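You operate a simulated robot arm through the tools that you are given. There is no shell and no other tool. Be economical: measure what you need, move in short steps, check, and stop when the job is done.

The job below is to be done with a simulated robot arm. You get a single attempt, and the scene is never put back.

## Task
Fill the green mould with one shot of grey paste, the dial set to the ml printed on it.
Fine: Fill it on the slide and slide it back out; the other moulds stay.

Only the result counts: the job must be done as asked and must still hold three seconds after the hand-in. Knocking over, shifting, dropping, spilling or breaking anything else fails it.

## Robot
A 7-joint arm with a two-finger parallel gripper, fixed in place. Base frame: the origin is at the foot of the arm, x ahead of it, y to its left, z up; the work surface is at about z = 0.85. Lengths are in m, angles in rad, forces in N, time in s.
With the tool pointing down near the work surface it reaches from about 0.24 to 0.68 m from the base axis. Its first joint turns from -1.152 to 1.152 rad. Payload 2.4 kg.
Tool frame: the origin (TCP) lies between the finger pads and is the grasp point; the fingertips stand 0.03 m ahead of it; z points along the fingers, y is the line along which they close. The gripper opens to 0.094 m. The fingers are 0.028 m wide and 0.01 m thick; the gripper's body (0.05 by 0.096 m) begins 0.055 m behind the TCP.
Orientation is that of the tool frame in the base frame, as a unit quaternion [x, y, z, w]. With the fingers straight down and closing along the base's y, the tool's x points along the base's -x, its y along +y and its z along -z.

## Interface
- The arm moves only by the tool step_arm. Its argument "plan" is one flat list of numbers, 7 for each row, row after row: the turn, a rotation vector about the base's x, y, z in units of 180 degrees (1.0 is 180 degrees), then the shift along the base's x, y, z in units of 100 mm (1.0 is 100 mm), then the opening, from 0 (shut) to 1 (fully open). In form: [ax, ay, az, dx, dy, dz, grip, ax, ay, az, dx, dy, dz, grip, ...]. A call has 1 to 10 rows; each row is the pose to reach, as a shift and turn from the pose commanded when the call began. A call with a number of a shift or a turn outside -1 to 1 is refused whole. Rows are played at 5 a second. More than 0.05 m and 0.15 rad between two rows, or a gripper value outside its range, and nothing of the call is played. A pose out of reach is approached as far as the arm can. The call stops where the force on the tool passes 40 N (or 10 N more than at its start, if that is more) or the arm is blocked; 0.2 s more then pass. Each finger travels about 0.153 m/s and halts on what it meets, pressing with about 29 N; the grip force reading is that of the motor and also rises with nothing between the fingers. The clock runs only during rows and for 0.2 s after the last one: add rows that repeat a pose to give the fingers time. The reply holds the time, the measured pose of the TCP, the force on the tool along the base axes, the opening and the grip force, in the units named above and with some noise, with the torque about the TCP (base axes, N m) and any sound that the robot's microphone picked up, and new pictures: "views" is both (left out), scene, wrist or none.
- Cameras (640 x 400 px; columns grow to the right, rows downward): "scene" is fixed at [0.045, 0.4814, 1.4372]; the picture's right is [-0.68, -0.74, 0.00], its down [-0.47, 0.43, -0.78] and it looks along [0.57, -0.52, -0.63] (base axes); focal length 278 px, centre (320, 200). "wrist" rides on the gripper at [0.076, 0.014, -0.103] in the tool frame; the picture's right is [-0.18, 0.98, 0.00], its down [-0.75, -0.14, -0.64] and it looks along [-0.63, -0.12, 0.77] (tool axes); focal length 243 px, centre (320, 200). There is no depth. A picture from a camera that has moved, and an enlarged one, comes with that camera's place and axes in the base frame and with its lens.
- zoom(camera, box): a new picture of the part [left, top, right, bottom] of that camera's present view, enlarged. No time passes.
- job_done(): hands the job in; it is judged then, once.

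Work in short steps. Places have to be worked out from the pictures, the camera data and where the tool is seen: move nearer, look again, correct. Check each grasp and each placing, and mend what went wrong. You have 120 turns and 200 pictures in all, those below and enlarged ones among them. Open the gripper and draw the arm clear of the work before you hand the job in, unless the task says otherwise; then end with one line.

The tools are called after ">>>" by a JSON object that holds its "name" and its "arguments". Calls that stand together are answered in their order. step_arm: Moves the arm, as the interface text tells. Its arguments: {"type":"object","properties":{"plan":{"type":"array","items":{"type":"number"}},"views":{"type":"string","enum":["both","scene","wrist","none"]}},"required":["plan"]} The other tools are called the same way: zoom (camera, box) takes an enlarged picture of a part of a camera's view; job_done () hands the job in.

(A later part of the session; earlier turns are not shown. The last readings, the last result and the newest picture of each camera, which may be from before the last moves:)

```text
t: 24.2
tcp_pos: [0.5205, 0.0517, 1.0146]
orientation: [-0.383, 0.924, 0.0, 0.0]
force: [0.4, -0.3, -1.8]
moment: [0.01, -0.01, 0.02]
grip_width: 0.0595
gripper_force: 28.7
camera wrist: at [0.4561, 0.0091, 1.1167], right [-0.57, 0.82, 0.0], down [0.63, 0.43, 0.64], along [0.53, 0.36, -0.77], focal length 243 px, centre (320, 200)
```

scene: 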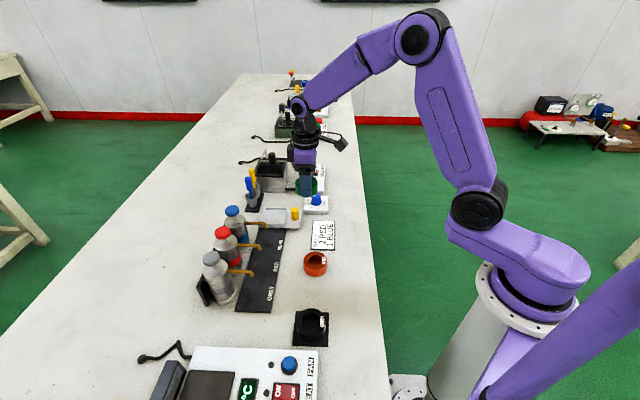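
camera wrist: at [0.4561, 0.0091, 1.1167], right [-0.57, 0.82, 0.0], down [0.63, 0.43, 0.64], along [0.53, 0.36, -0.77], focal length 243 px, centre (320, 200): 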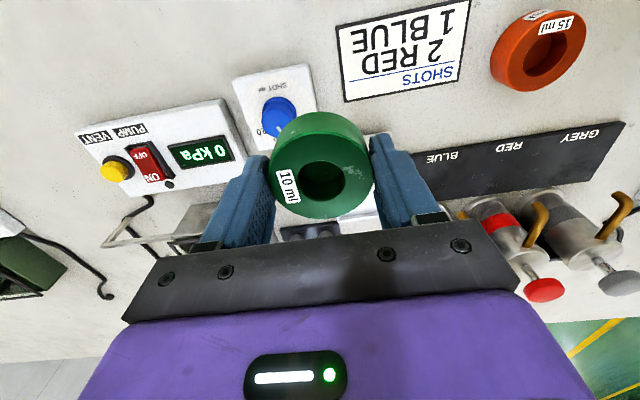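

The first row was too long. I'll use shorter steps to (0.60, -0.055, 1.09).

>>> {"name": "step_arm", "arguments": {"plan": [0, 0, 0, 0.2, -0.27, 0.2, 0.45, 0, 0, 0, 0.4, -0.54, 0.4, 0.45, 0, 0, 0, 0.6, -0.81, 0.6, 0.45, 0, 0, 0, 0.8, -1, 0.75, 0.45, 0, 0, 0, 0.8, -1, 0.75, 0.45], "views": "wrist"}}

```text
t: 25.4
tcp_pos: [0.5998, -0.0491, 1.0894]
orientation: [-0.383, 0.924, 0.0, 0.0]
force: [-0.6, -0.5, -1.5]
moment: [-0.04, 0.05, 0.03]
grip_width: 0.0594
gripper_force: 28.8
camera wrist: at [0.5347, -0.0914, 1.1932], right [-0.56, 0.83, 0.0], down [0.63, 0.43, 0.64], along [0.53, 0.36, -0.77], focal length 243 px, centre (320, 200)
```

wrist: 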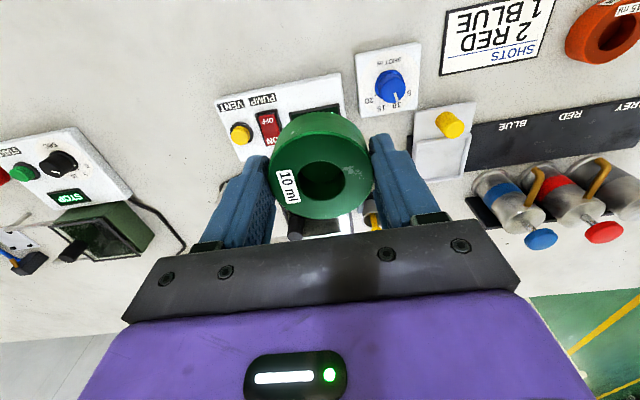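

>>> {"name": "zoom", "arguments": {"camera": "wrist", "box": [400, 90, 490, 190]}}

>>> {"name": "zoom", "arguments": {"camera": "wrist", "box": [460, 80, 640, 260]}}

```text
4.00 times, centred on (445, 140) of wrist
camera zoom: at [0.5347, -0.0914, 1.1932], right [-0.56, 0.83, 0.0], down [0.63, 0.43, 0.64], along [0.53, 0.36, -0.77], focal length 970 px, centre (-180, 440)
```

zoom: 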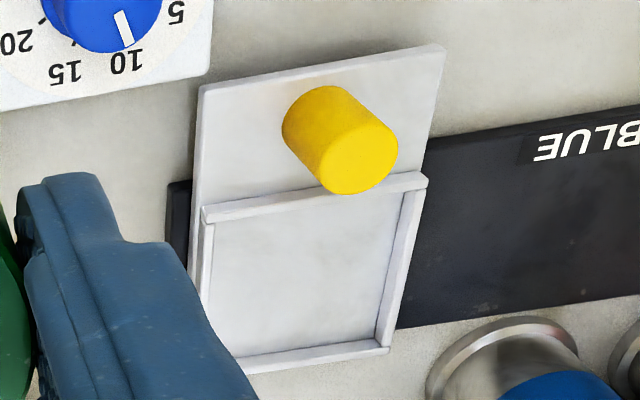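

```text
2.22 times, centred on (550, 170) of wrist
camera zoom: at [0.5347, -0.0914, 1.1932], right [-0.56, 0.83, 0.0], down [0.63, 0.43, 0.64], along [0.53, 0.36, -0.77], focal length 539 px, centre (-191, 267)
```

zoom: 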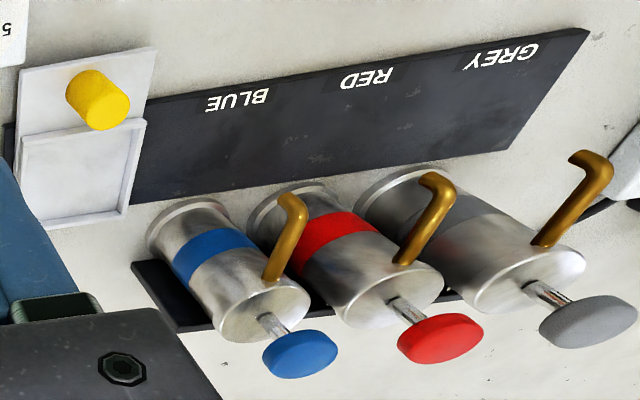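

I'll calibrate this view against the dial knob, whose position I know, in the same picture.

>>> {"name": "zoom", "arguments": {"camera": "wrist", "box": [345, 40, 485, 130]}}

```text
4.44 times, centred on (415, 85) of wrist
camera zoom: at [0.5347, -0.0914, 1.1932], right [-0.56, 0.83, 0.0], down [0.63, 0.43, 0.64], along [0.53, 0.36, -0.77], focal length 1078 px, centre (-102, 711)
```

zoom: 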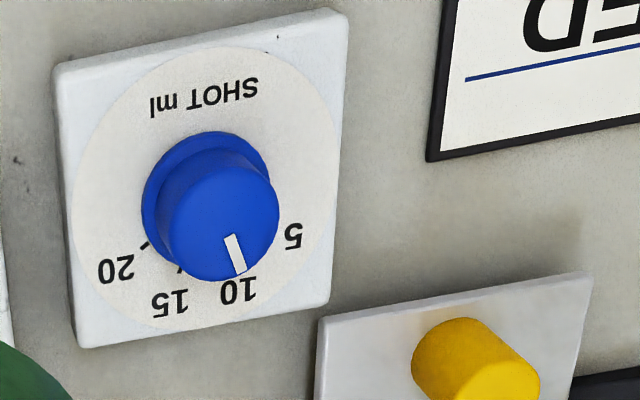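

Combining the views puts the tray cavity centre near (0.590, 0.168), with its floor at about z 0.87. I'll move above it and hover.

>>> {"name": "step_arm", "arguments": {"plan": [0, 0, 0, 0, 0.4, 0, 0.45, 0, 0, 0, -0.02, 0.8, 0, 0.45, 0, 0, 0, -0.04, 1, 0, 0.45], "views": "none"}}

>>> {"name": "step_arm", "arguments": {"plan": [0, 0, 0, -0.02, 0.4, 0, 0.45, 0, 0, 0, -0.04, 0.8, 0, 0.45, 0, 0, 0, -0.06, 1, -0.2, 0.45, 0, 0, 0, -0.06, 1, -0.6, 0.45, 0, 0, 0, -0.06, 1, -0.6, 0.45], "views": "none"}}

>>> {"name": "step_arm", "arguments": {"plan": [0, 0, 0, 0, 0.17, -0.4, 0.45, 0, 0, 0, 0, 0.17, -0.7, 0.45, 0, 0, 0, 0, 0.17, -0.9, 0.45, 0, 0, 0, 0, 0.17, -0.9, 0.45], "views": "wrist"}}

>>> {"name": "zoom", "arguments": {"camera": "scene", "box": [245, 170, 325, 240]}}

```text
t: 26.2
tcp_pos: [0.5971, 0.0514, 1.0921]
orientation: [-0.382, 0.924, -0.001, 0.0]
force: [0.5, 0.3, -1.9]
moment: [0.0, 0.04, 0.02]
grip_width: 0.0597
gripper_force: 29.6
```

```text
t: 27.4
tcp_pos: [0.5927, 0.1507, 1.0303]
orientation: [-0.383, 0.924, 0.0, 0.0]
force: [0.7, 0.2, -1.9]
moment: [0.01, 0.0, -0.01]
grip_width: 0.0595
gripper_force: 28.7
```

```text
t: 28.4
tcp_pos: [0.5901, 0.1682, 0.9398]
orientation: [-0.383, 0.924, 0.0, 0.0]
force: [-0.3, 1.0, -0.6]
moment: [-0.01, 0.03, 0.01]
grip_width: 0.0594
gripper_force: 29.0
camera wrist: at [0.5267, 0.1257, 1.0432], right [-0.56, 0.83, 0.0], down [0.63, 0.43, 0.64], along [0.53, 0.36, -0.77], focal length 243 px, centre (320, 200)
```

wrist: 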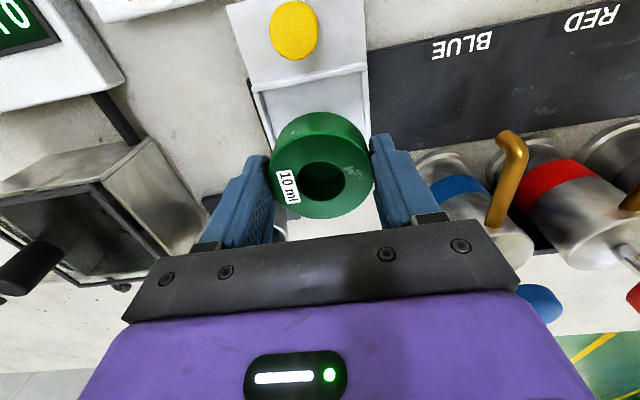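

```text
5.71 times, centred on (285, 205) of scene
camera zoom: at [0.045, 0.4814, 1.4372], right [-0.68, -0.74, 0.0], down [-0.47, 0.43, -0.78], along [0.57, -0.52, -0.63], focal length 1589 px, centre (520, 171)
```

zoom: 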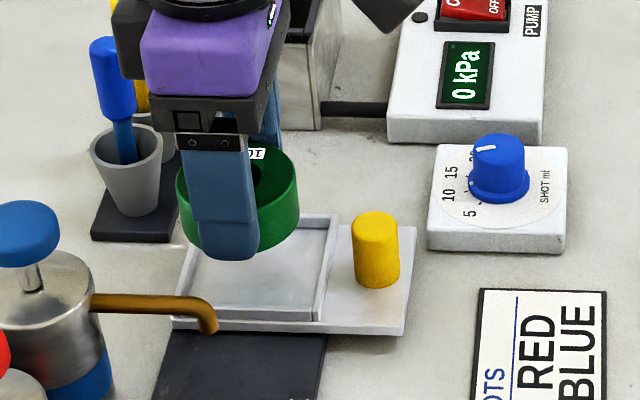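

I'll zoom in to refine the alignment along both axes.

>>> {"name": "zoom", "arguments": {"camera": "wrist", "box": [220, 0, 400, 150]}}

>>> {"name": "zoom", "arguments": {"camera": "wrist", "box": [240, 180, 400, 260]}}

```text
2.67 times, centred on (310, 75) of wrist
camera zoom: at [0.5267, 0.1257, 1.0432], right [-0.56, 0.83, 0.0], down [0.63, 0.43, 0.64], along [0.53, 0.36, -0.77], focal length 647 px, centre (347, 533)
```

zoom: 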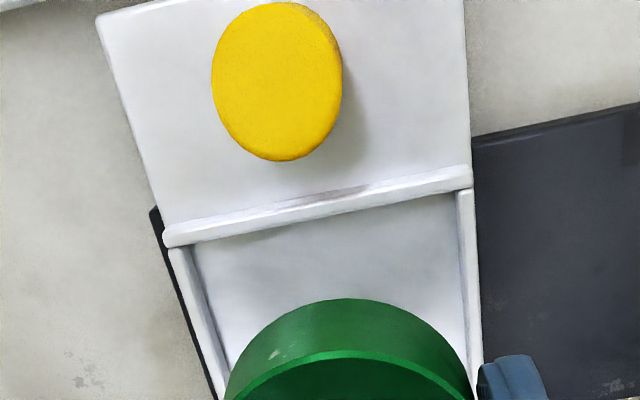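

```text
4.00 times, centred on (320, 220) of wrist
camera zoom: at [0.5267, 0.1257, 1.0432], right [-0.56, 0.83, 0.0], down [0.63, 0.43, 0.64], along [0.53, 0.36, -0.77], focal length 970 px, centre (320, 120)
```

zoom: 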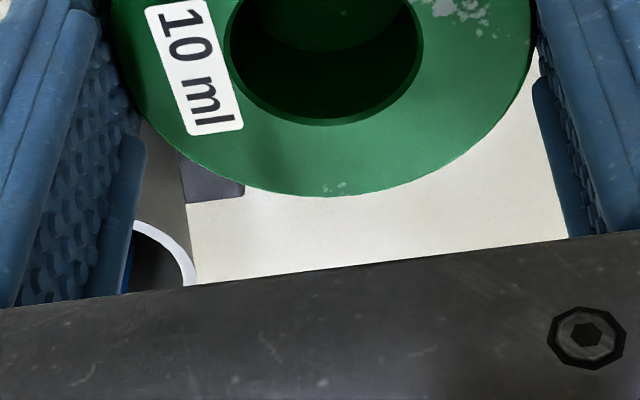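

Both views agree within a few mm. I'll lower to just above the rims and re-check.

>>> {"name": "step_arm", "arguments": {"plan": [0, 0, 0, -0.01, -0.01, -0.08, 0.45, 0, 0, 0, -0.01, -0.01, -0.16, 0.45, 0, 0, 0, -0.01, -0.01, -0.16, 0.45], "views": "none"}}

>>> {"name": "zoom", "arguments": {"camera": "scene", "box": [250, 195, 310, 240]}}

>>> {"name": "zoom", "arguments": {"camera": "wrist", "box": [220, 50, 420, 220]}}

```text
t: 29.2
tcp_pos: [0.5892, 0.1674, 0.925]
orientation: [-0.383, 0.924, 0.0, 0.0]
force: [-0.5, 0.0, -1.6]
moment: [0.0, 0.05, 0.01]
grip_width: 0.0596
gripper_force: 29.5
```

```text
8.89 times, centred on (280, 218) of scene
camera zoom: at [0.045, 0.4814, 1.4372], right [-0.68, -0.74, 0.0], down [-0.47, 0.43, -0.78], along [0.57, -0.52, -0.63], focal length 2471 px, centre (676, 44)
```

zoom: 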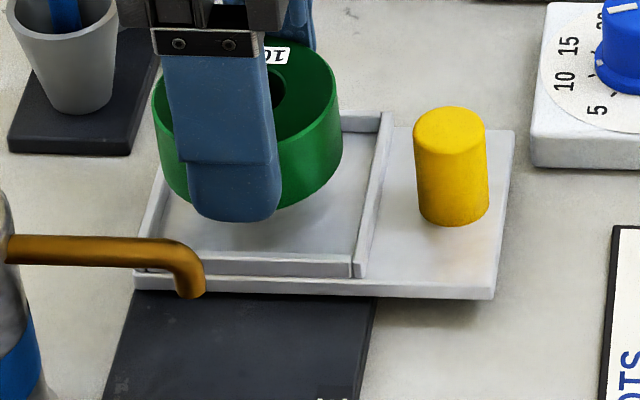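

```text
2.35 times, centred on (320, 135) of wrist
camera zoom: at [0.5249, 0.1248, 1.0271], right [-0.56, 0.83, 0.0], down [0.63, 0.43, 0.64], along [0.53, 0.36, -0.77], focal length 571 px, centre (320, 353)
```

zoom: 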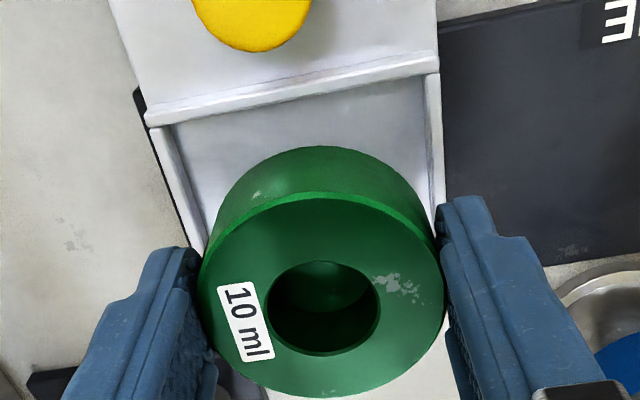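

Both views say to shift about 3 mm toward the robot (-e2). I'll apply that and lower gently in steps.

>>> {"name": "step_arm", "arguments": {"plan": [0, 0, 0, -0.022, -0.022, 0, 0.45, 0, 0, 0, -0.022, -0.022, -0.06, 0.45, 0, 0, 0, -0.022, -0.022, -0.12, 0.45, 0, 0, 0, -0.022, -0.022, -0.12, 0.45], "views": "none"}}

>>> {"name": "zoom", "arguments": {"camera": "scene", "box": [250, 195, 310, 240]}}

>>> {"name": "zoom", "arguments": {"camera": "wrist", "box": [220, 50, 420, 220]}}

```text
t: 30.2
tcp_pos: [0.5865, 0.1664, 0.9129]
orientation: [-0.383, 0.924, 0.0, 0.0]
force: [0.2, -0.8, -1.5]
moment: [0.03, -0.03, -0.02]
grip_width: 0.0595
gripper_force: 29.4
```

```text
8.89 times, centred on (280, 218) of scene
camera zoom: at [0.045, 0.4814, 1.4372], right [-0.68, -0.74, 0.0], down [-0.47, 0.43, -0.78], along [0.57, -0.52, -0.63], focal length 2471 px, centre (676, 44)
```

zoom: 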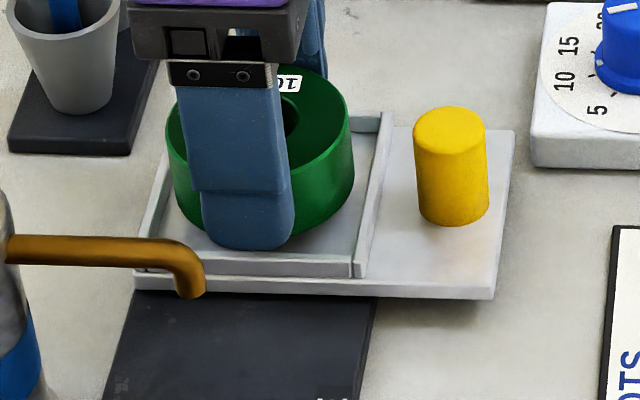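

```text
2.35 times, centred on (320, 135) of wrist
camera zoom: at [0.5225, 0.123, 1.0155], right [-0.56, 0.83, 0.0], down [0.63, 0.43, 0.64], along [0.53, 0.36, -0.77], focal length 571 px, centre (320, 353)
```

zoom: 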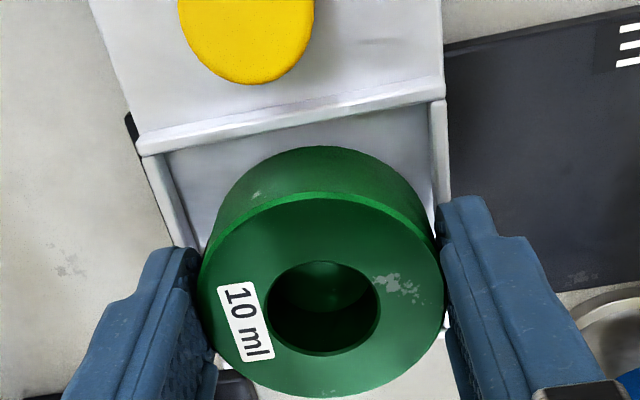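

The gaps look centred and the mould's base is at rim level. I'll lower in small steps and watch the force.

>>> {"name": "step_arm", "arguments": {"plan": [0, 0, 0, 0, 0, -0.03, 0.45, 0, 0, 0, 0, 0, -0.045, 0.45, 0, 0, 0, 0, 0, -0.045, 0.45], "views": "none"}}

>>> {"name": "zoom", "arguments": {"camera": "scene", "box": [250, 195, 310, 240]}}

```text
t: 31.0
tcp_pos: [0.5868, 0.1669, 0.9093]
orientation: [-0.382, 0.924, 0.0, 0.0]
force: [0.3, -0.1, -1.6]
moment: [0.02, -0.01, -0.02]
grip_width: 0.0596
gripper_force: 29.5
```

```text
8.89 times, centred on (280, 218) of scene
camera zoom: at [0.045, 0.4814, 1.4372], right [-0.68, -0.74, 0.0], down [-0.47, 0.43, -0.78], along [0.57, -0.52, -0.63], focal length 2471 px, centre (676, 44)
```

zoom: 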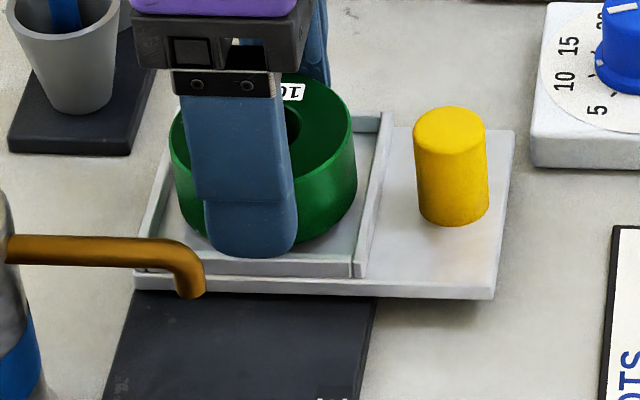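

>>> {"name": "step_arm", "arguments": {"plan": [0, 0, 0, 0, 0, -0.02, 0.45, 0, 0, 0, 0, 0, -0.035, 0.45, 0, 0, 0, 0, 0, -0.035, 0.45], "views": "none"}}

>>> {"name": "zoom", "arguments": {"camera": "scene", "box": [250, 195, 310, 240]}}

```text
t: 31.8
tcp_pos: [0.586, 0.1656, 0.9062]
orientation: [-0.382, 0.924, 0.0, 0.0]
force: [-1.6, -2.2, 1.1]
moment: [0.03, 0.13, 0.04]
grip_width: 0.0594
gripper_force: 29.3
```

```text
8.89 times, centred on (280, 218) of scene
camera zoom: at [0.045, 0.4814, 1.4372], right [-0.68, -0.74, 0.0], down [-0.47, 0.43, -0.78], along [0.57, -0.52, -0.63], focal length 2471 px, centre (676, 44)
```

zoom: 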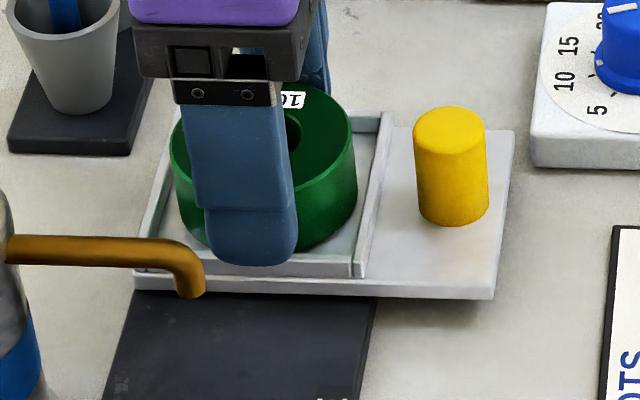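

There's light contact on the far wall. I'll nudge about 1 mm toward the robot and lower a little more.

>>> {"name": "step_arm", "arguments": {"plan": [0, 0, 0, -0.01, -0.01, 0, 0.45, 0, 0, 0, -0.01, -0.01, -0.02, 0.45, 0, 0, 0, -0.01, -0.01, -0.03, 0.45, 0, 0, 0, -0.01, -0.01, -0.03, 0.45], "views": "none"}}

>>> {"name": "zoom", "arguments": {"camera": "scene", "box": [250, 195, 310, 240]}}

>>> {"name": "zoom", "arguments": {"camera": "wrist", "box": [220, 50, 420, 220]}}

```text
t: 32.9
tcp_pos: [0.5872, 0.1645, 0.9054]
orientation: [-0.383, 0.924, 0.0, 0.0]
force: [-3.1, -0.7, 6.8]
moment: [0.08, 0.42, 0.06]
grip_width: 0.0597
gripper_force: 28.7
stopped in row 4: the force on the tool passed its limit at 41 N (the readings are from after the stop); the commanded pose is now the measured one
```

```text
8.89 times, centred on (280, 218) of scene
camera zoom: at [0.0448, 0.4813, 1.4373], right [-0.68, -0.74, 0.0], down [-0.46, 0.43, -0.78], along [0.57, -0.52, -0.63], focal length 2471 px, centre (676, 44)
```

zoom: 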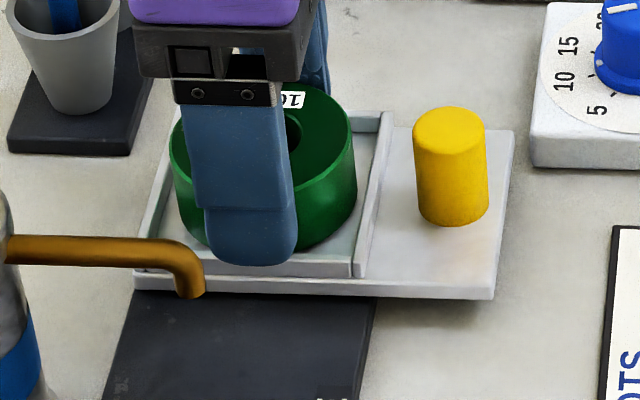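

```text
2.35 times, centred on (320, 135) of wrist
camera zoom: at [0.522, 0.1225, 1.0082], right [-0.57, 0.82, 0.0], down [0.63, 0.43, 0.64], along [0.53, 0.36, -0.77], focal length 571 px, centre (320, 353)
```

zoom: 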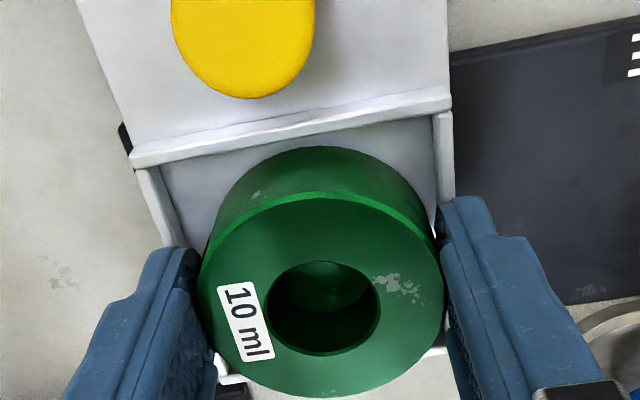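

The base is on the tray floor (vertical contact at the predicted height). I'll release gently and rise.

>>> {"name": "step_arm", "arguments": {"plan": [0, 0, 0, 0, 0, 0.01, 0.45, 0, 0, 0, 0, 0, 0.01, 0.72, 0, 0, 0, 0, 0, 0.01, 0.72, 0, 0, 0, 0, 0, 0.2, 0.8, 0, 0, 0, 0, 0, 0.6, 0.8, 0, 0, 0, 0, 0, 1, 0.8, 0, 0, 0, 0, 0, 1, 0.8], "views": "wrist"}}

>>> {"name": "zoom", "arguments": {"camera": "scene", "box": [250, 195, 310, 240]}}

>>> {"name": "zoom", "arguments": {"camera": "wrist", "box": [240, 40, 420, 200]}}

```text
t: 34.5
tcp_pos: [0.587, 0.1664, 1.0061]
orientation: [-0.382, 0.924, 0.0, 0.002]
force: [0.4, -0.3, -0.5]
moment: [0.02, 0.03, -0.03]
grip_width: 0.075
gripper_force: 0.1
camera wrist: at [0.5229, 0.1235, 1.108], right [-0.56, 0.83, 0.0], down [0.63, 0.43, 0.64], along [0.53, 0.36, -0.76], focal length 243 px, centre (320, 200)
```

wrist: 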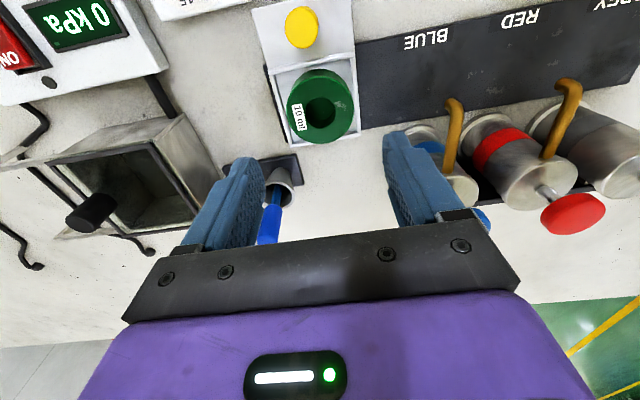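

```text
8.89 times, centred on (280, 218) of scene
camera zoom: at [0.045, 0.4814, 1.4372], right [-0.68, -0.74, 0.0], down [-0.47, 0.43, -0.78], along [0.57, -0.52, -0.63], focal length 2471 px, centre (676, 44)
```

zoom: 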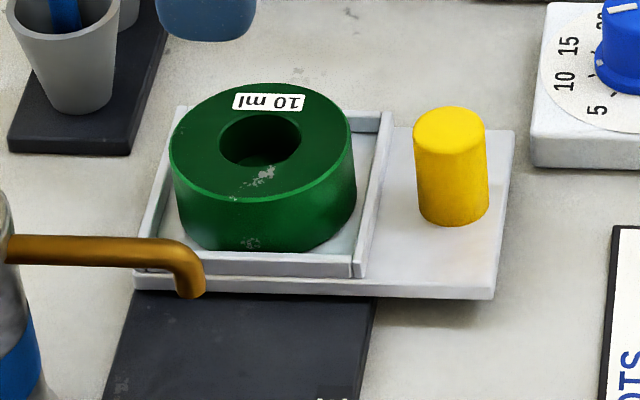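

```text
2.50 times, centred on (330, 120) of wrist
camera zoom: at [0.5229, 0.1235, 1.108], right [-0.56, 0.83, 0.0], down [0.63, 0.43, 0.64], along [0.53, 0.36, -0.76], focal length 606 px, centre (295, 400)
```

zoom: 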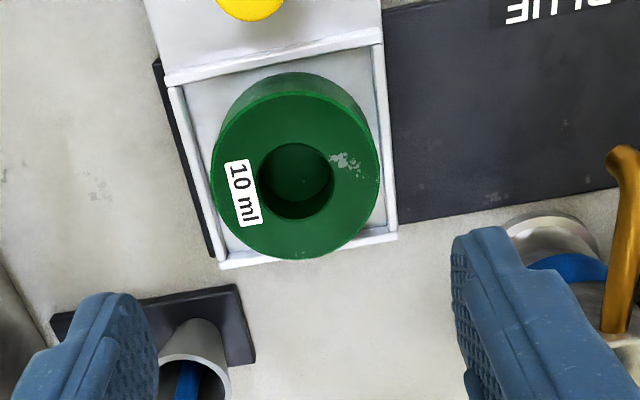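

The mould sits level in the tray. From triangulation, the nozzle tips are about 76 mm apart along -e1, with grey near (0.410, 0.345) at z 0.925, and the yellow knob is near (0.541, 0.124) with its top at 0.906. I'll go above the knob.

>>> {"name": "step_arm", "arguments": {"plan": [0, 0, 0, -0.23, -0.21, 0, 0.6, 0, 0, 0, -0.46, -0.42, 0, 0.6, 0, 0, 0, -0.46, -0.42, -0.4, 0.6, 0, 0, 0, -0.46, -0.42, -0.4, 0.6], "views": "wrist"}}

>>> {"name": "zoom", "arguments": {"camera": "scene", "box": [250, 185, 330, 245]}}

```text
t: 35.5
tcp_pos: [0.5403, 0.1232, 0.9656]
orientation: [-0.382, 0.924, 0.0, 0.002]
force: [0.1, -0.3, -0.2]
moment: [-0.03, -0.01, 0.01]
grip_width: 0.0563
gripper_force: 0.0
camera wrist: at [0.475, 0.081, 1.0678], right [-0.56, 0.83, 0.0], down [0.63, 0.43, 0.64], along [0.53, 0.36, -0.76], focal length 243 px, centre (320, 200)
```

wrist: 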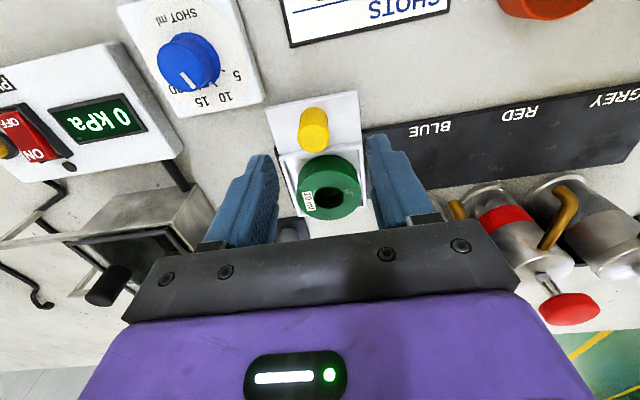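

```text
6.67 times, centred on (290, 215) of scene
camera zoom: at [0.045, 0.4814, 1.4372], right [-0.68, -0.74, 0.0], down [-0.47, 0.43, -0.78], along [0.57, -0.52, -0.63], focal length 1853 px, centre (520, 100)
```

zoom: 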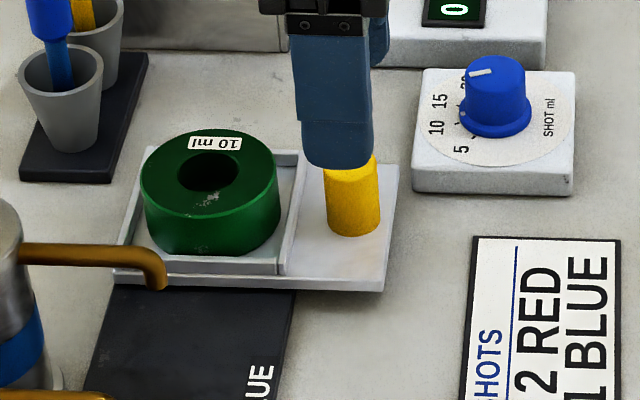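

I'll shift about 3 mm toward the robot, descend onto the yellow handle and close.

>>> {"name": "step_arm", "arguments": {"plan": [0, 0, 0, -0.018, -0.032, -0.2, 0.6, 0, 0, 0, -0.018, -0.032, -0.4, 0.6, 0, 0, 0, -0.018, -0.032, -0.57, 0.6, 0, 0, 0, -0.018, -0.032, -0.57, 0.15, 0, 0, 0, -0.018, -0.032, -0.57, 0.15, 0, 0, 0, -0.018, -0.032, -0.57, 0.15], "views": "wrist"}}

>>> {"name": "zoom", "arguments": {"camera": "scene", "box": [250, 185, 330, 245]}}

```text
t: 36.9
tcp_pos: [0.5389, 0.1203, 0.9086]
orientation: [-0.382, 0.924, 0.0, 0.002]
force: [0.1, -4.5, -2.7]
moment: [1.08, -0.51, -0.21]
grip_width: 0.0235
gripper_force: 45.2
camera wrist: at [0.4747, 0.0771, 1.011], right [-0.56, 0.83, 0.0], down [0.63, 0.43, 0.64], along [0.53, 0.36, -0.76], focal length 243 px, centre (320, 200)
```

wrist: 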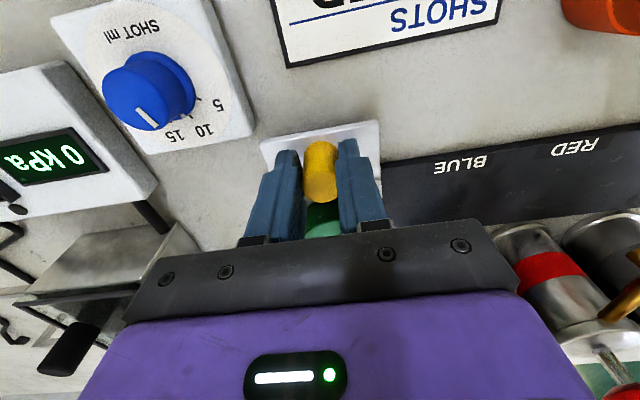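

```text
6.67 times, centred on (290, 215) of scene
camera zoom: at [0.045, 0.4813, 1.4373], right [-0.68, -0.74, 0.0], down [-0.47, 0.43, -0.78], along [0.57, -0.52, -0.63], focal length 1853 px, centre (520, 100)
```

zoom: 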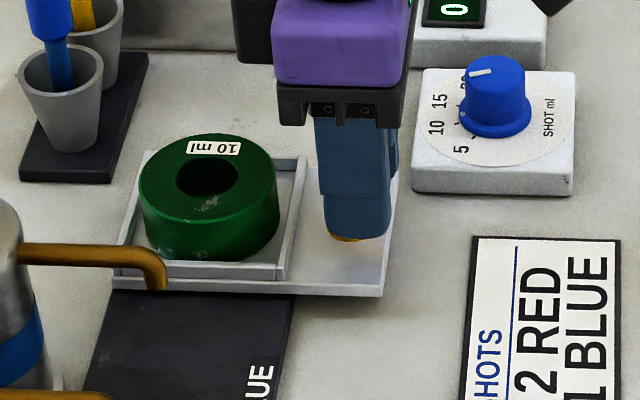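

The handle is gripped and the carriage slides freely; it self-centred by about 4 mm. I'll slide along -e1 toward grey, starting with 100 mm.

>>> {"name": "step_arm", "arguments": {"plan": [0, 0, 0, -0.07, 0.07, 0, 0.15, 0, 0, 0, -0.18, 0.18, 0, 0.15, 0, 0, 0, -0.32, 0.32, 0, 0.15, 0, 0, 0, -0.46, 0.46, 0, 0.15, 0, 0, 0, -0.6, 0.6, 0, 0.15, 0, 0, 0, -0.707, 0.707, 0, 0.15, 0, 0, 0, -0.707, 0.707, 0, 0.15], "views": "both"}}

>>> {"name": "zoom", "arguments": {"camera": "scene", "box": [190, 195, 330, 300]}}

```text
t: 38.5
tcp_pos: [0.4684, 0.1915, 0.9082]
orientation: [-0.383, 0.924, 0.001, 0.001]
force: [-1.2, -1.2, -9.2]
moment: [0.67, 0.08, -0.11]
grip_width: 0.0236
gripper_force: 45.2
camera wrist: at [0.4033, 0.1488, 1.0112], right [-0.56, 0.83, 0.0], down [0.63, 0.43, 0.64], along [0.53, 0.36, -0.77], focal length 243 px, centre (320, 200)
```

scene: 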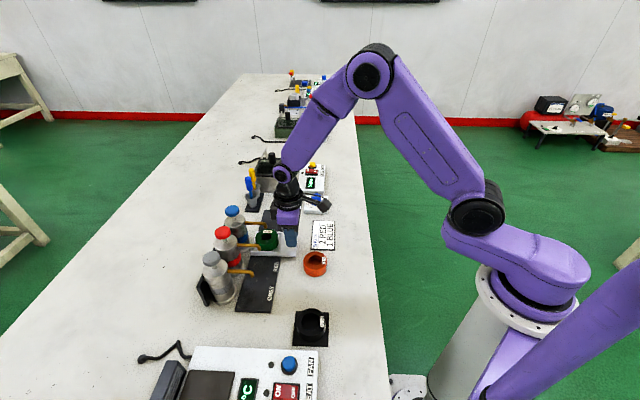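
wrist: 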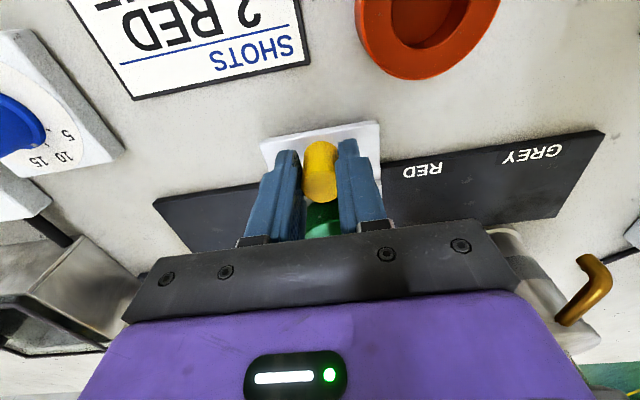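

```text
3.81 times, centred on (260, 248) of scene
camera zoom: at [0.0451, 0.4814, 1.4372], right [-0.68, -0.74, 0.0], down [-0.47, 0.43, -0.78], along [0.57, -0.52, -0.63], focal length 1059 px, centre (549, 19)
```

zoom: 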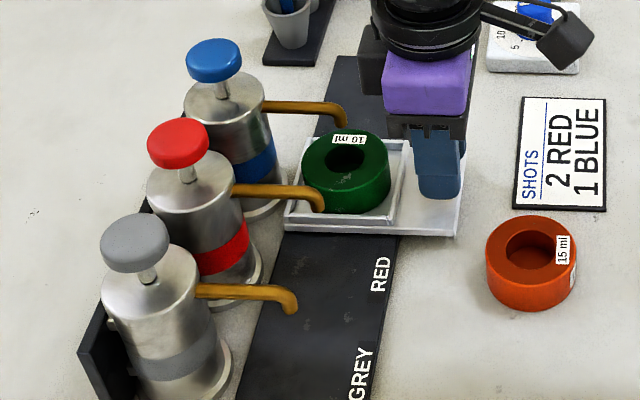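

It slides smoothly with low force. I'll continue another 120 mm.

>>> {"name": "step_arm", "arguments": {"plan": [0, 0, 0, -0.14, 0.14, 0, 0.15, 0, 0, 0, -0.28, 0.28, 0, 0.15, 0, 0, 0, -0.42, 0.42, 0, 0.15, 0, 0, 0, -0.56, 0.56, 0, 0.15, 0, 0, 0, -0.7, 0.7, 0, 0.15, 0, 0, 0, -0.85, 0.85, 0, 0.15, 0, 0, 0, -0.85, 0.85, 0, 0.15], "views": "wrist"}}

>>> {"name": "zoom", "arguments": {"camera": "scene", "box": [190, 225, 330, 330]}}

```text
t: 40.0
tcp_pos: [0.3839, 0.2765, 0.9093]
orientation: [-0.384, 0.923, 0.0, 0.0]
force: [-4.3, -3.2, -17.1]
moment: [0.34, 0.65, 0.13]
grip_width: 0.0233
gripper_force: 46.1
camera wrist: at [0.319, 0.2333, 1.0114], right [-0.57, 0.82, 0.0], down [0.63, 0.43, 0.64], along [0.53, 0.36, -0.77], focal length 243 px, centre (320, 200)
```

wrist: 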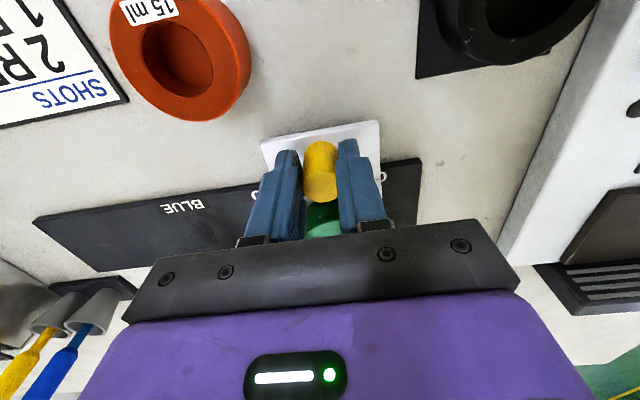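

```text
3.81 times, centred on (260, 278) of scene
camera zoom: at [0.0451, 0.4815, 1.4372], right [-0.68, -0.74, 0.0], down [-0.47, 0.43, -0.78], along [0.57, -0.52, -0.63], focal length 1059 px, centre (549, -95)
```

zoom: 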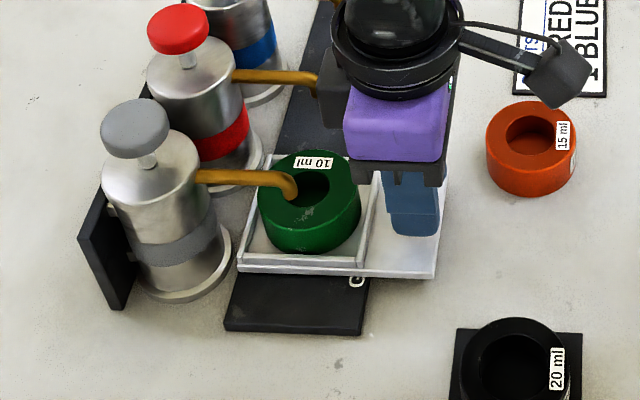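

The slide is nearly under the grey nozzle. I estimate about 30 mm remains, so I'll move that and check.

>>> {"name": "step_arm", "arguments": {"plan": [0, 0, 0, -0.1, 0.1, -0.01, 0.15, 0, 0, 0, -0.19, 0.19, -0.01, 0.15, 0, 0, 0, -0.215, 0.215, -0.01, 0.15, 0, 0, 0, -0.215, 0.215, -0.01, 0.15], "views": "wrist"}}

>>> {"name": "zoom", "arguments": {"camera": "scene", "box": [210, 240, 300, 320]}}

```text
t: 41.0
tcp_pos: [0.365, 0.2947, 0.9082]
orientation: [-0.379, 0.926, 0.0, 0.002]
force: [-0.7, -4.9, 8.0]
moment: [0.5, 0.18, -0.05]
grip_width: 0.0236
gripper_force: 45.0
stopped in row 4: the force on the tool passed its limit at 41 N (the readings are from after the stop); the commanded pose is now the measured one
camera wrist: at [0.2998, 0.2524, 1.0108], right [-0.56, 0.83, 0.0], down [0.63, 0.43, 0.65], along [0.54, 0.36, -0.76], focal length 243 px, centre (320, 200)
```

wrist: 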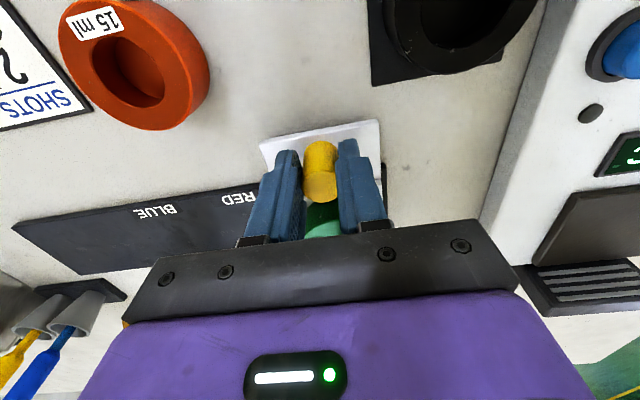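

```text
5.00 times, centred on (255, 280) of scene
camera zoom: at [0.0448, 0.4812, 1.4373], right [-0.68, -0.74, 0.0], down [-0.47, 0.43, -0.78], along [0.57, -0.52, -0.63], focal length 1390 px, centre (645, -200)
```

zoom: 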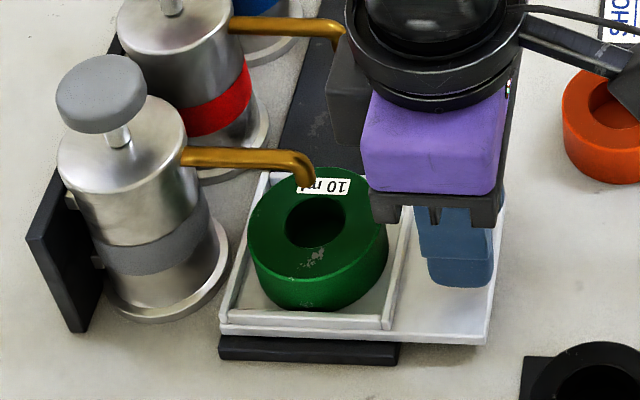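

The slide hit its end stop with the nozzle right over the mould's cavity. I'll release the handle, rise, and check that it stays put.

>>> {"name": "step_arm", "arguments": {"plan": [0, 0, 0, 0, 0, 0, 0.4, 0, 0, 0, 0, 0, 0, 0.5, 0, 0, 0, 0, 0, 0.3, 0.5, 0, 0, 0, 0, 0, 0.7, 0.5, 0, 0, 0, 0, 0, 1, 0.5, 0, 0, 0, 0, 0, 1, 0], "views": "none"}}

>>> {"name": "step_arm", "arguments": {"plan": [0, 0, 0, 0, 0, 0.4, 0, 0, 0, 0, 0, 0, 0.8, 0, 0, 0, 0, 0, 0, 0.8, 0], "views": "wrist"}}

>>> {"name": "zoom", "arguments": {"camera": "scene", "box": [180, 220, 310, 320]}}

```text
t: 42.4
tcp_pos: [0.3648, 0.2945, 1.01]
orientation: [-0.379, 0.925, 0.001, 0.003]
force: [0.7, -1.1, -0.4]
moment: [-0.02, 0.02, -0.01]
grip_width: 0.0002
gripper_force: 28.7
```

```text
t: 43.2
tcp_pos: [0.365, 0.2949, 1.0903]
orientation: [-0.38, 0.925, 0.0, 0.002]
force: [0.1, -0.3, 0.5]
moment: [0.02, 0.02, -0.02]
grip_width: 0.0
gripper_force: 29.0
camera wrist: at [0.2993, 0.2525, 1.1914], right [-0.56, 0.83, 0.0], down [0.63, 0.43, 0.65], along [0.54, 0.36, -0.76], focal length 243 px, centre (320, 200)
```

wrist: 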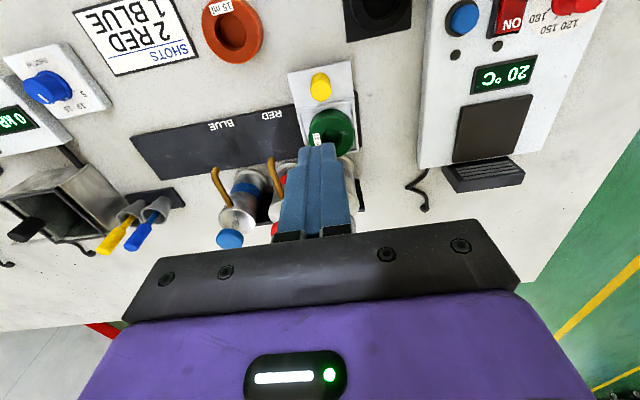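

```text
4.00 times, centred on (245, 270) of scene
camera zoom: at [0.045, 0.4814, 1.4372], right [-0.68, -0.74, 0.0], down [-0.47, 0.43, -0.78], along [0.57, -0.52, -0.63], focal length 1112 px, centre (620, -80)
```

zoom: 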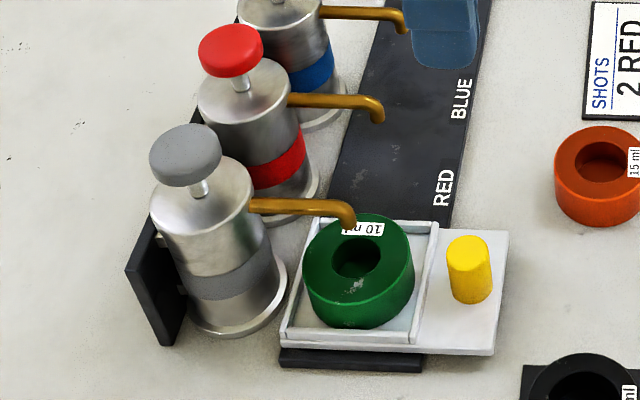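

The nozzle is directly over the mould cavity. With the fingers closed, I'll go above the grey pump head near (0.467, 0.397).

>>> {"name": "step_arm", "arguments": {"plan": [0, 0, 0, 0.3, 0.3, 0, 0, 0, 0, 0, 0.6, 0.6, 0, 0, 0, 0, 0, 0.9, 0.9, 0, 0, 0, 0, 0, 1, 1, -0.2, 0, 0, 0, 0, 1, 1, -0.4, 0, 0, 0, 0, 1, 1, -0.4, 0], "views": "wrist"}}

>>> {"name": "zoom", "arguments": {"camera": "scene", "box": [180, 200, 280, 300]}}

```text
t: 44.6
tcp_pos: [0.4649, 0.3964, 1.0483]
orientation: [-0.379, 0.925, 0.0, 0.001]
force: [-0.1, -0.4, -0.5]
moment: [-0.02, -0.05, 0.04]
grip_width: 0.0001
gripper_force: 28.9
camera wrist: at [0.3993, 0.3534, 1.1506], right [-0.56, 0.83, 0.0], down [0.63, 0.43, 0.65], along [0.54, 0.36, -0.76], focal length 243 px, centre (320, 200)
```

wrist: 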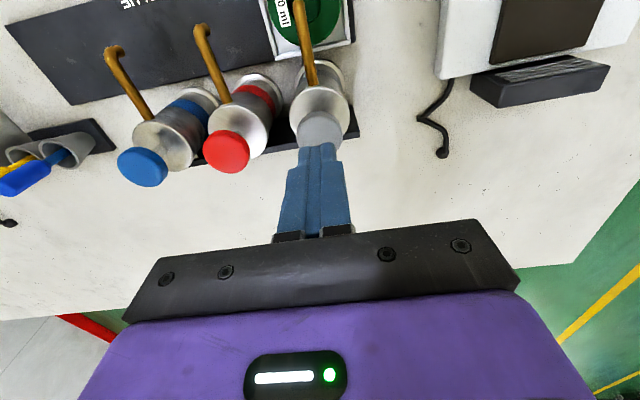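

```text
4.00 times, centred on (230, 250) of scene
camera zoom: at [0.045, 0.4814, 1.4372], right [-0.68, -0.74, 0.0], down [-0.47, 0.43, -0.78], along [0.57, -0.52, -0.63], focal length 1112 px, centre (680, 0)
```

zoom: 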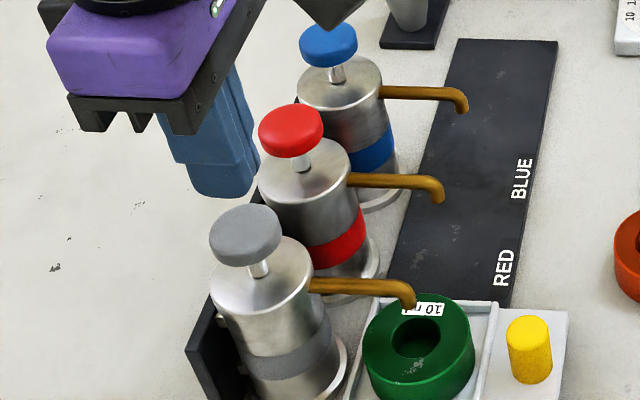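

The pump head is directly below the fingers. I'll descend and press slowly, watching force and sound.

>>> {"name": "step_arm", "arguments": {"plan": [0, 0, 0, 0, 0, -0.15, 0, 0, 0, 0, 0, 0, -0.3, 0, 0, 0, 0, 0, 0, -0.36, 0, 0, 0, 0, 0, 0, -0.42, 0, 0, 0, 0, 0, 0, -0.48, 0, 0, 0, 0, 0, 0, -0.54, 0], "views": "wrist"}}

>>> {"name": "zoom", "arguments": {"camera": "scene", "box": [180, 200, 280, 300]}}

```text
t: 46.0
tcp_pos: [0.4649, 0.3949, 0.9975]
orientation: [-0.379, 0.925, 0.001, 0.006]
force: [1.1, -2.1, 22.6]
moment: [-0.21, 0.17, 0.08]
grip_width: 0.0001
gripper_force: 28.4
camera wrist: at [0.3995, 0.3525, 1.0989], right [-0.56, 0.83, 0.0], down [0.63, 0.43, 0.65], along [0.54, 0.36, -0.76], focal length 243 px, centre (320, 200)
```

wrist: 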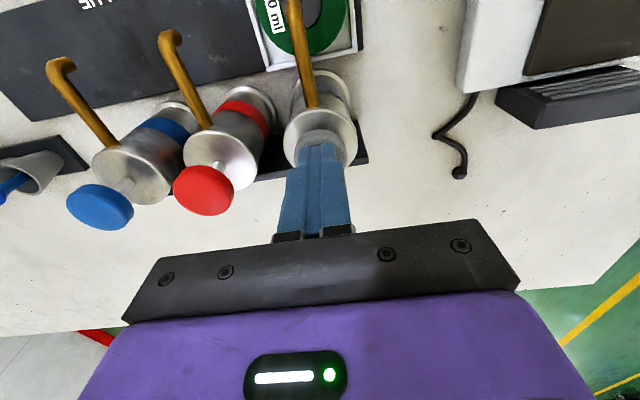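

```text
4.00 times, centred on (230, 250) of scene
camera zoom: at [0.0447, 0.4811, 1.4374], right [-0.68, -0.74, 0.0], down [-0.46, 0.43, -0.78], along [0.57, -0.52, -0.63], focal length 1112 px, centre (680, 0)
```

zoom: 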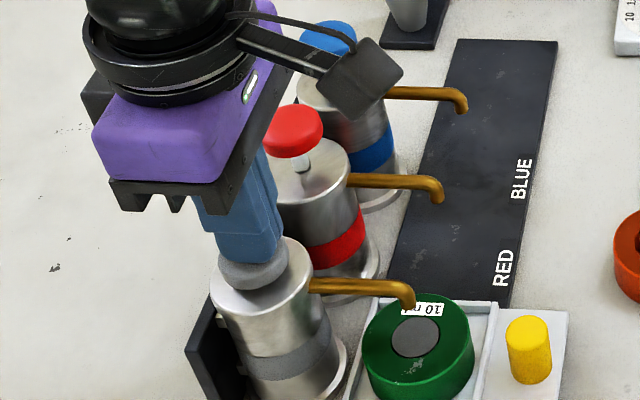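

Paste was dispensed and the cavity shows grey. I'll zoom before releasing.

>>> {"name": "zoom", "arguments": {"camera": "scene", "box": [225, 245, 300, 305]}}

```text
6.67 times, centred on (262, 275) of scene
camera zoom: at [0.0447, 0.4811, 1.4374], right [-0.68, -0.74, 0.0], down [-0.46, 0.43, -0.78], along [0.57, -0.52, -0.63], focal length 1853 px, centre (703, -300)
```

zoom: 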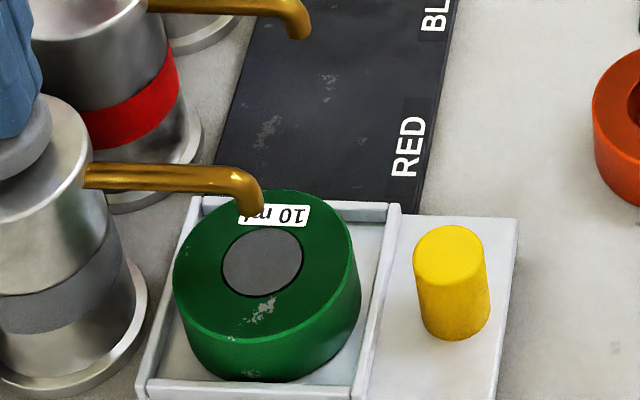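

The cavity is filled level. I'll raise off the pump in one smooth motion.

>>> {"name": "step_arm", "arguments": {"plan": [0, 0, 0, 0, 0, 0.3, 0, 0, 0, 0, 0, 0, 0.6, 0, 0, 0, 0, 0, 0, 0.95, 0, 0, 0, 0, -0.3, -0.3, 0.95, 0, 0, 0, 0, -0.6, -0.6, 0.95, 0, 0, 0, 0, -0.95, -0.95, 0.95, 0.3, 0, 0, 0, -1, -1, 0.95, 0.6, 0, 0, 0, -1, -1, 0.95, 0.6], "views": "wrist"}}

>>> {"name": "zoom", "arguments": {"camera": "scene", "box": [180, 210, 310, 320]}}

```text
t: 47.8
tcp_pos: [0.3652, 0.2949, 1.0901]
orientation: [-0.379, 0.925, -0.001, 0.003]
force: [-0.7, -0.6, 0.2]
moment: [0.01, -0.01, 0.01]
grip_width: 0.0564
gripper_force: 0.2
camera wrist: at [0.2996, 0.2524, 1.1915], right [-0.56, 0.83, 0.0], down [0.63, 0.43, 0.65], along [0.54, 0.36, -0.76], focal length 243 px, centre (320, 200)
```

wrist: 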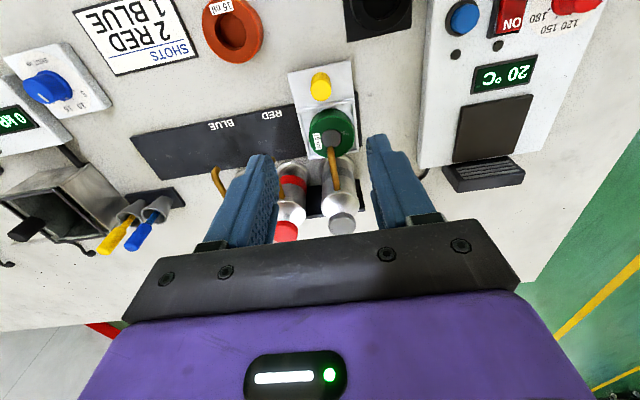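

```text
3.64 times, centred on (245, 265) of scene
camera zoom: at [0.045, 0.4814, 1.4372], right [-0.68, -0.74, 0.0], down [-0.47, 0.43, -0.78], along [0.57, -0.52, -0.63], focal length 1011 px, centre (593, -36)
```

zoom: 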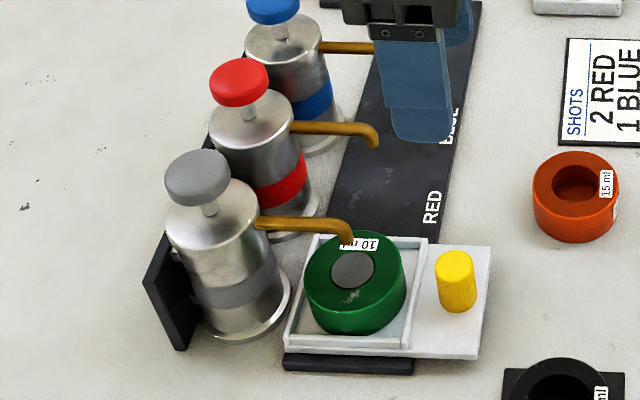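

The pump has returned and the filled mould sits still. I'll re-grip the yellow handle at the same pose as before.

>>> {"name": "step_arm", "arguments": {"plan": [0, 0, 0, 0, 0, -0.4, 0.6, 0, 0, 0, 0, 0, -0.8, 0.6, 0, 0, 0, 0, 0, -1, 0.6, 0, 0, 0, 0, 0, -1, 0.6], "views": "none"}}

>>> {"name": "step_arm", "arguments": {"plan": [0, 0, 0, 0, 0, -0.4, 0.6, 0, 0, 0, 0, 0, -0.81, 0.6, 0, 0, 0, 0, 0, -0.81, 0.4, 0, 0, 0, 0, 0, -0.81, 0.15, 0, 0, 0, 0, 0, -0.81, 0.15], "views": "wrist"}}

>>> {"name": "zoom", "arguments": {"camera": "scene", "box": [180, 210, 310, 320]}}

```text
t: 48.8
tcp_pos: [0.3652, 0.2951, 0.9884]
orientation: [-0.38, 0.925, 0.0, 0.002]
force: [0.1, -0.2, 1.0]
moment: [0.0, 0.0, 0.03]
grip_width: 0.0567
gripper_force: 0.1
```

```text
t: 50.0
tcp_pos: [0.3648, 0.2951, 0.9065]
orientation: [-0.377, 0.926, 0.0, 0.002]
force: [9.8, -10.3, -10.3]
moment: [0.88, -0.36, -0.19]
grip_width: 0.0236
gripper_force: 44.6
camera wrist: at [0.2995, 0.2523, 1.0093], right [-0.56, 0.83, 0.0], down [0.63, 0.43, 0.65], along [0.54, 0.36, -0.76], focal length 243 px, centre (320, 200)
```

wrist: 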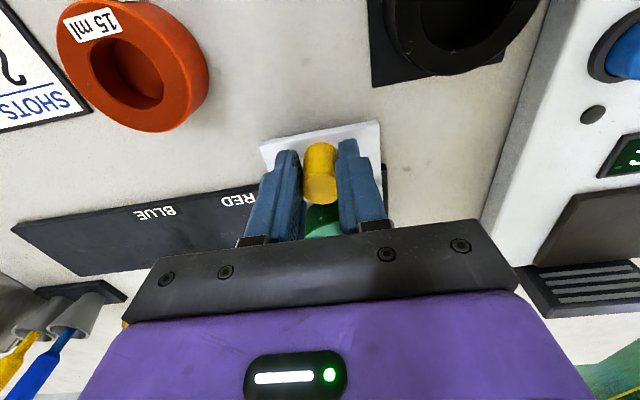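

```text
3.64 times, centred on (245, 265) of scene
camera zoom: at [0.0454, 0.4812, 1.4373], right [-0.68, -0.74, 0.0], down [-0.47, 0.43, -0.78], along [0.57, -0.52, -0.63], focal length 1011 px, centre (593, -36)
```

zoom: 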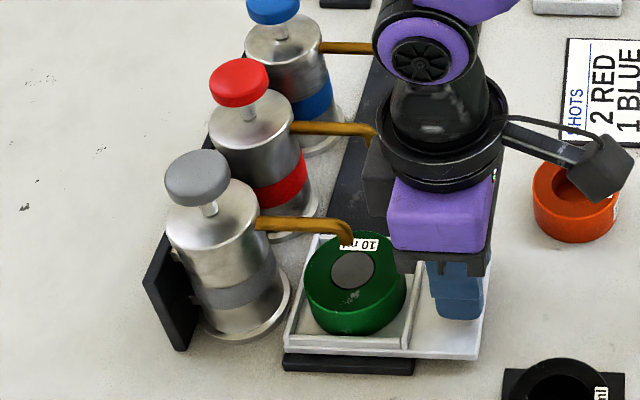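

The handle is gripped. I'll slide back out along +e1, gently accelerating, starting with 120 mm.

>>> {"name": "step_arm", "arguments": {"plan": [0, 0, 0, 0.05, -0.05, 0, 0.15, 0, 0, 0, 0.13, -0.13, 0, 0.15, 0, 0, 0, 0.24, -0.24, 0, 0.15, 0, 0, 0, 0.36, -0.36, 0, 0.15, 0, 0, 0, 0.48, -0.48, 0, 0.15, 0, 0, 0, 0.6, -0.6, 0, 0.15, 0, 0, 0, 0.72, -0.72, 0, 0.15, 0, 0, 0, 0.82, -0.82, 0, 0.15, 0, 0, 0, 0.87, -0.87, 0, 0.15], "views": "scene"}}

```text
t: 52.0
tcp_pos: [0.452, 0.2075, 0.908]
orientation: [-0.379, 0.925, 0.0, 0.001]
force: [-5.4, -4.6, -10.7]
moment: [-0.37, 1.31, 0.06]
grip_width: 0.0236
gripper_force: 44.6
```

scene: 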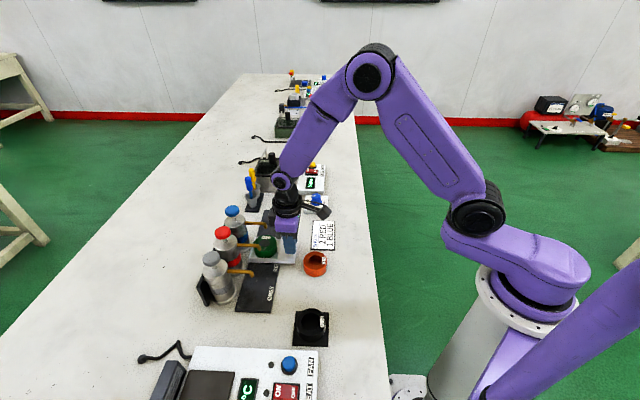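

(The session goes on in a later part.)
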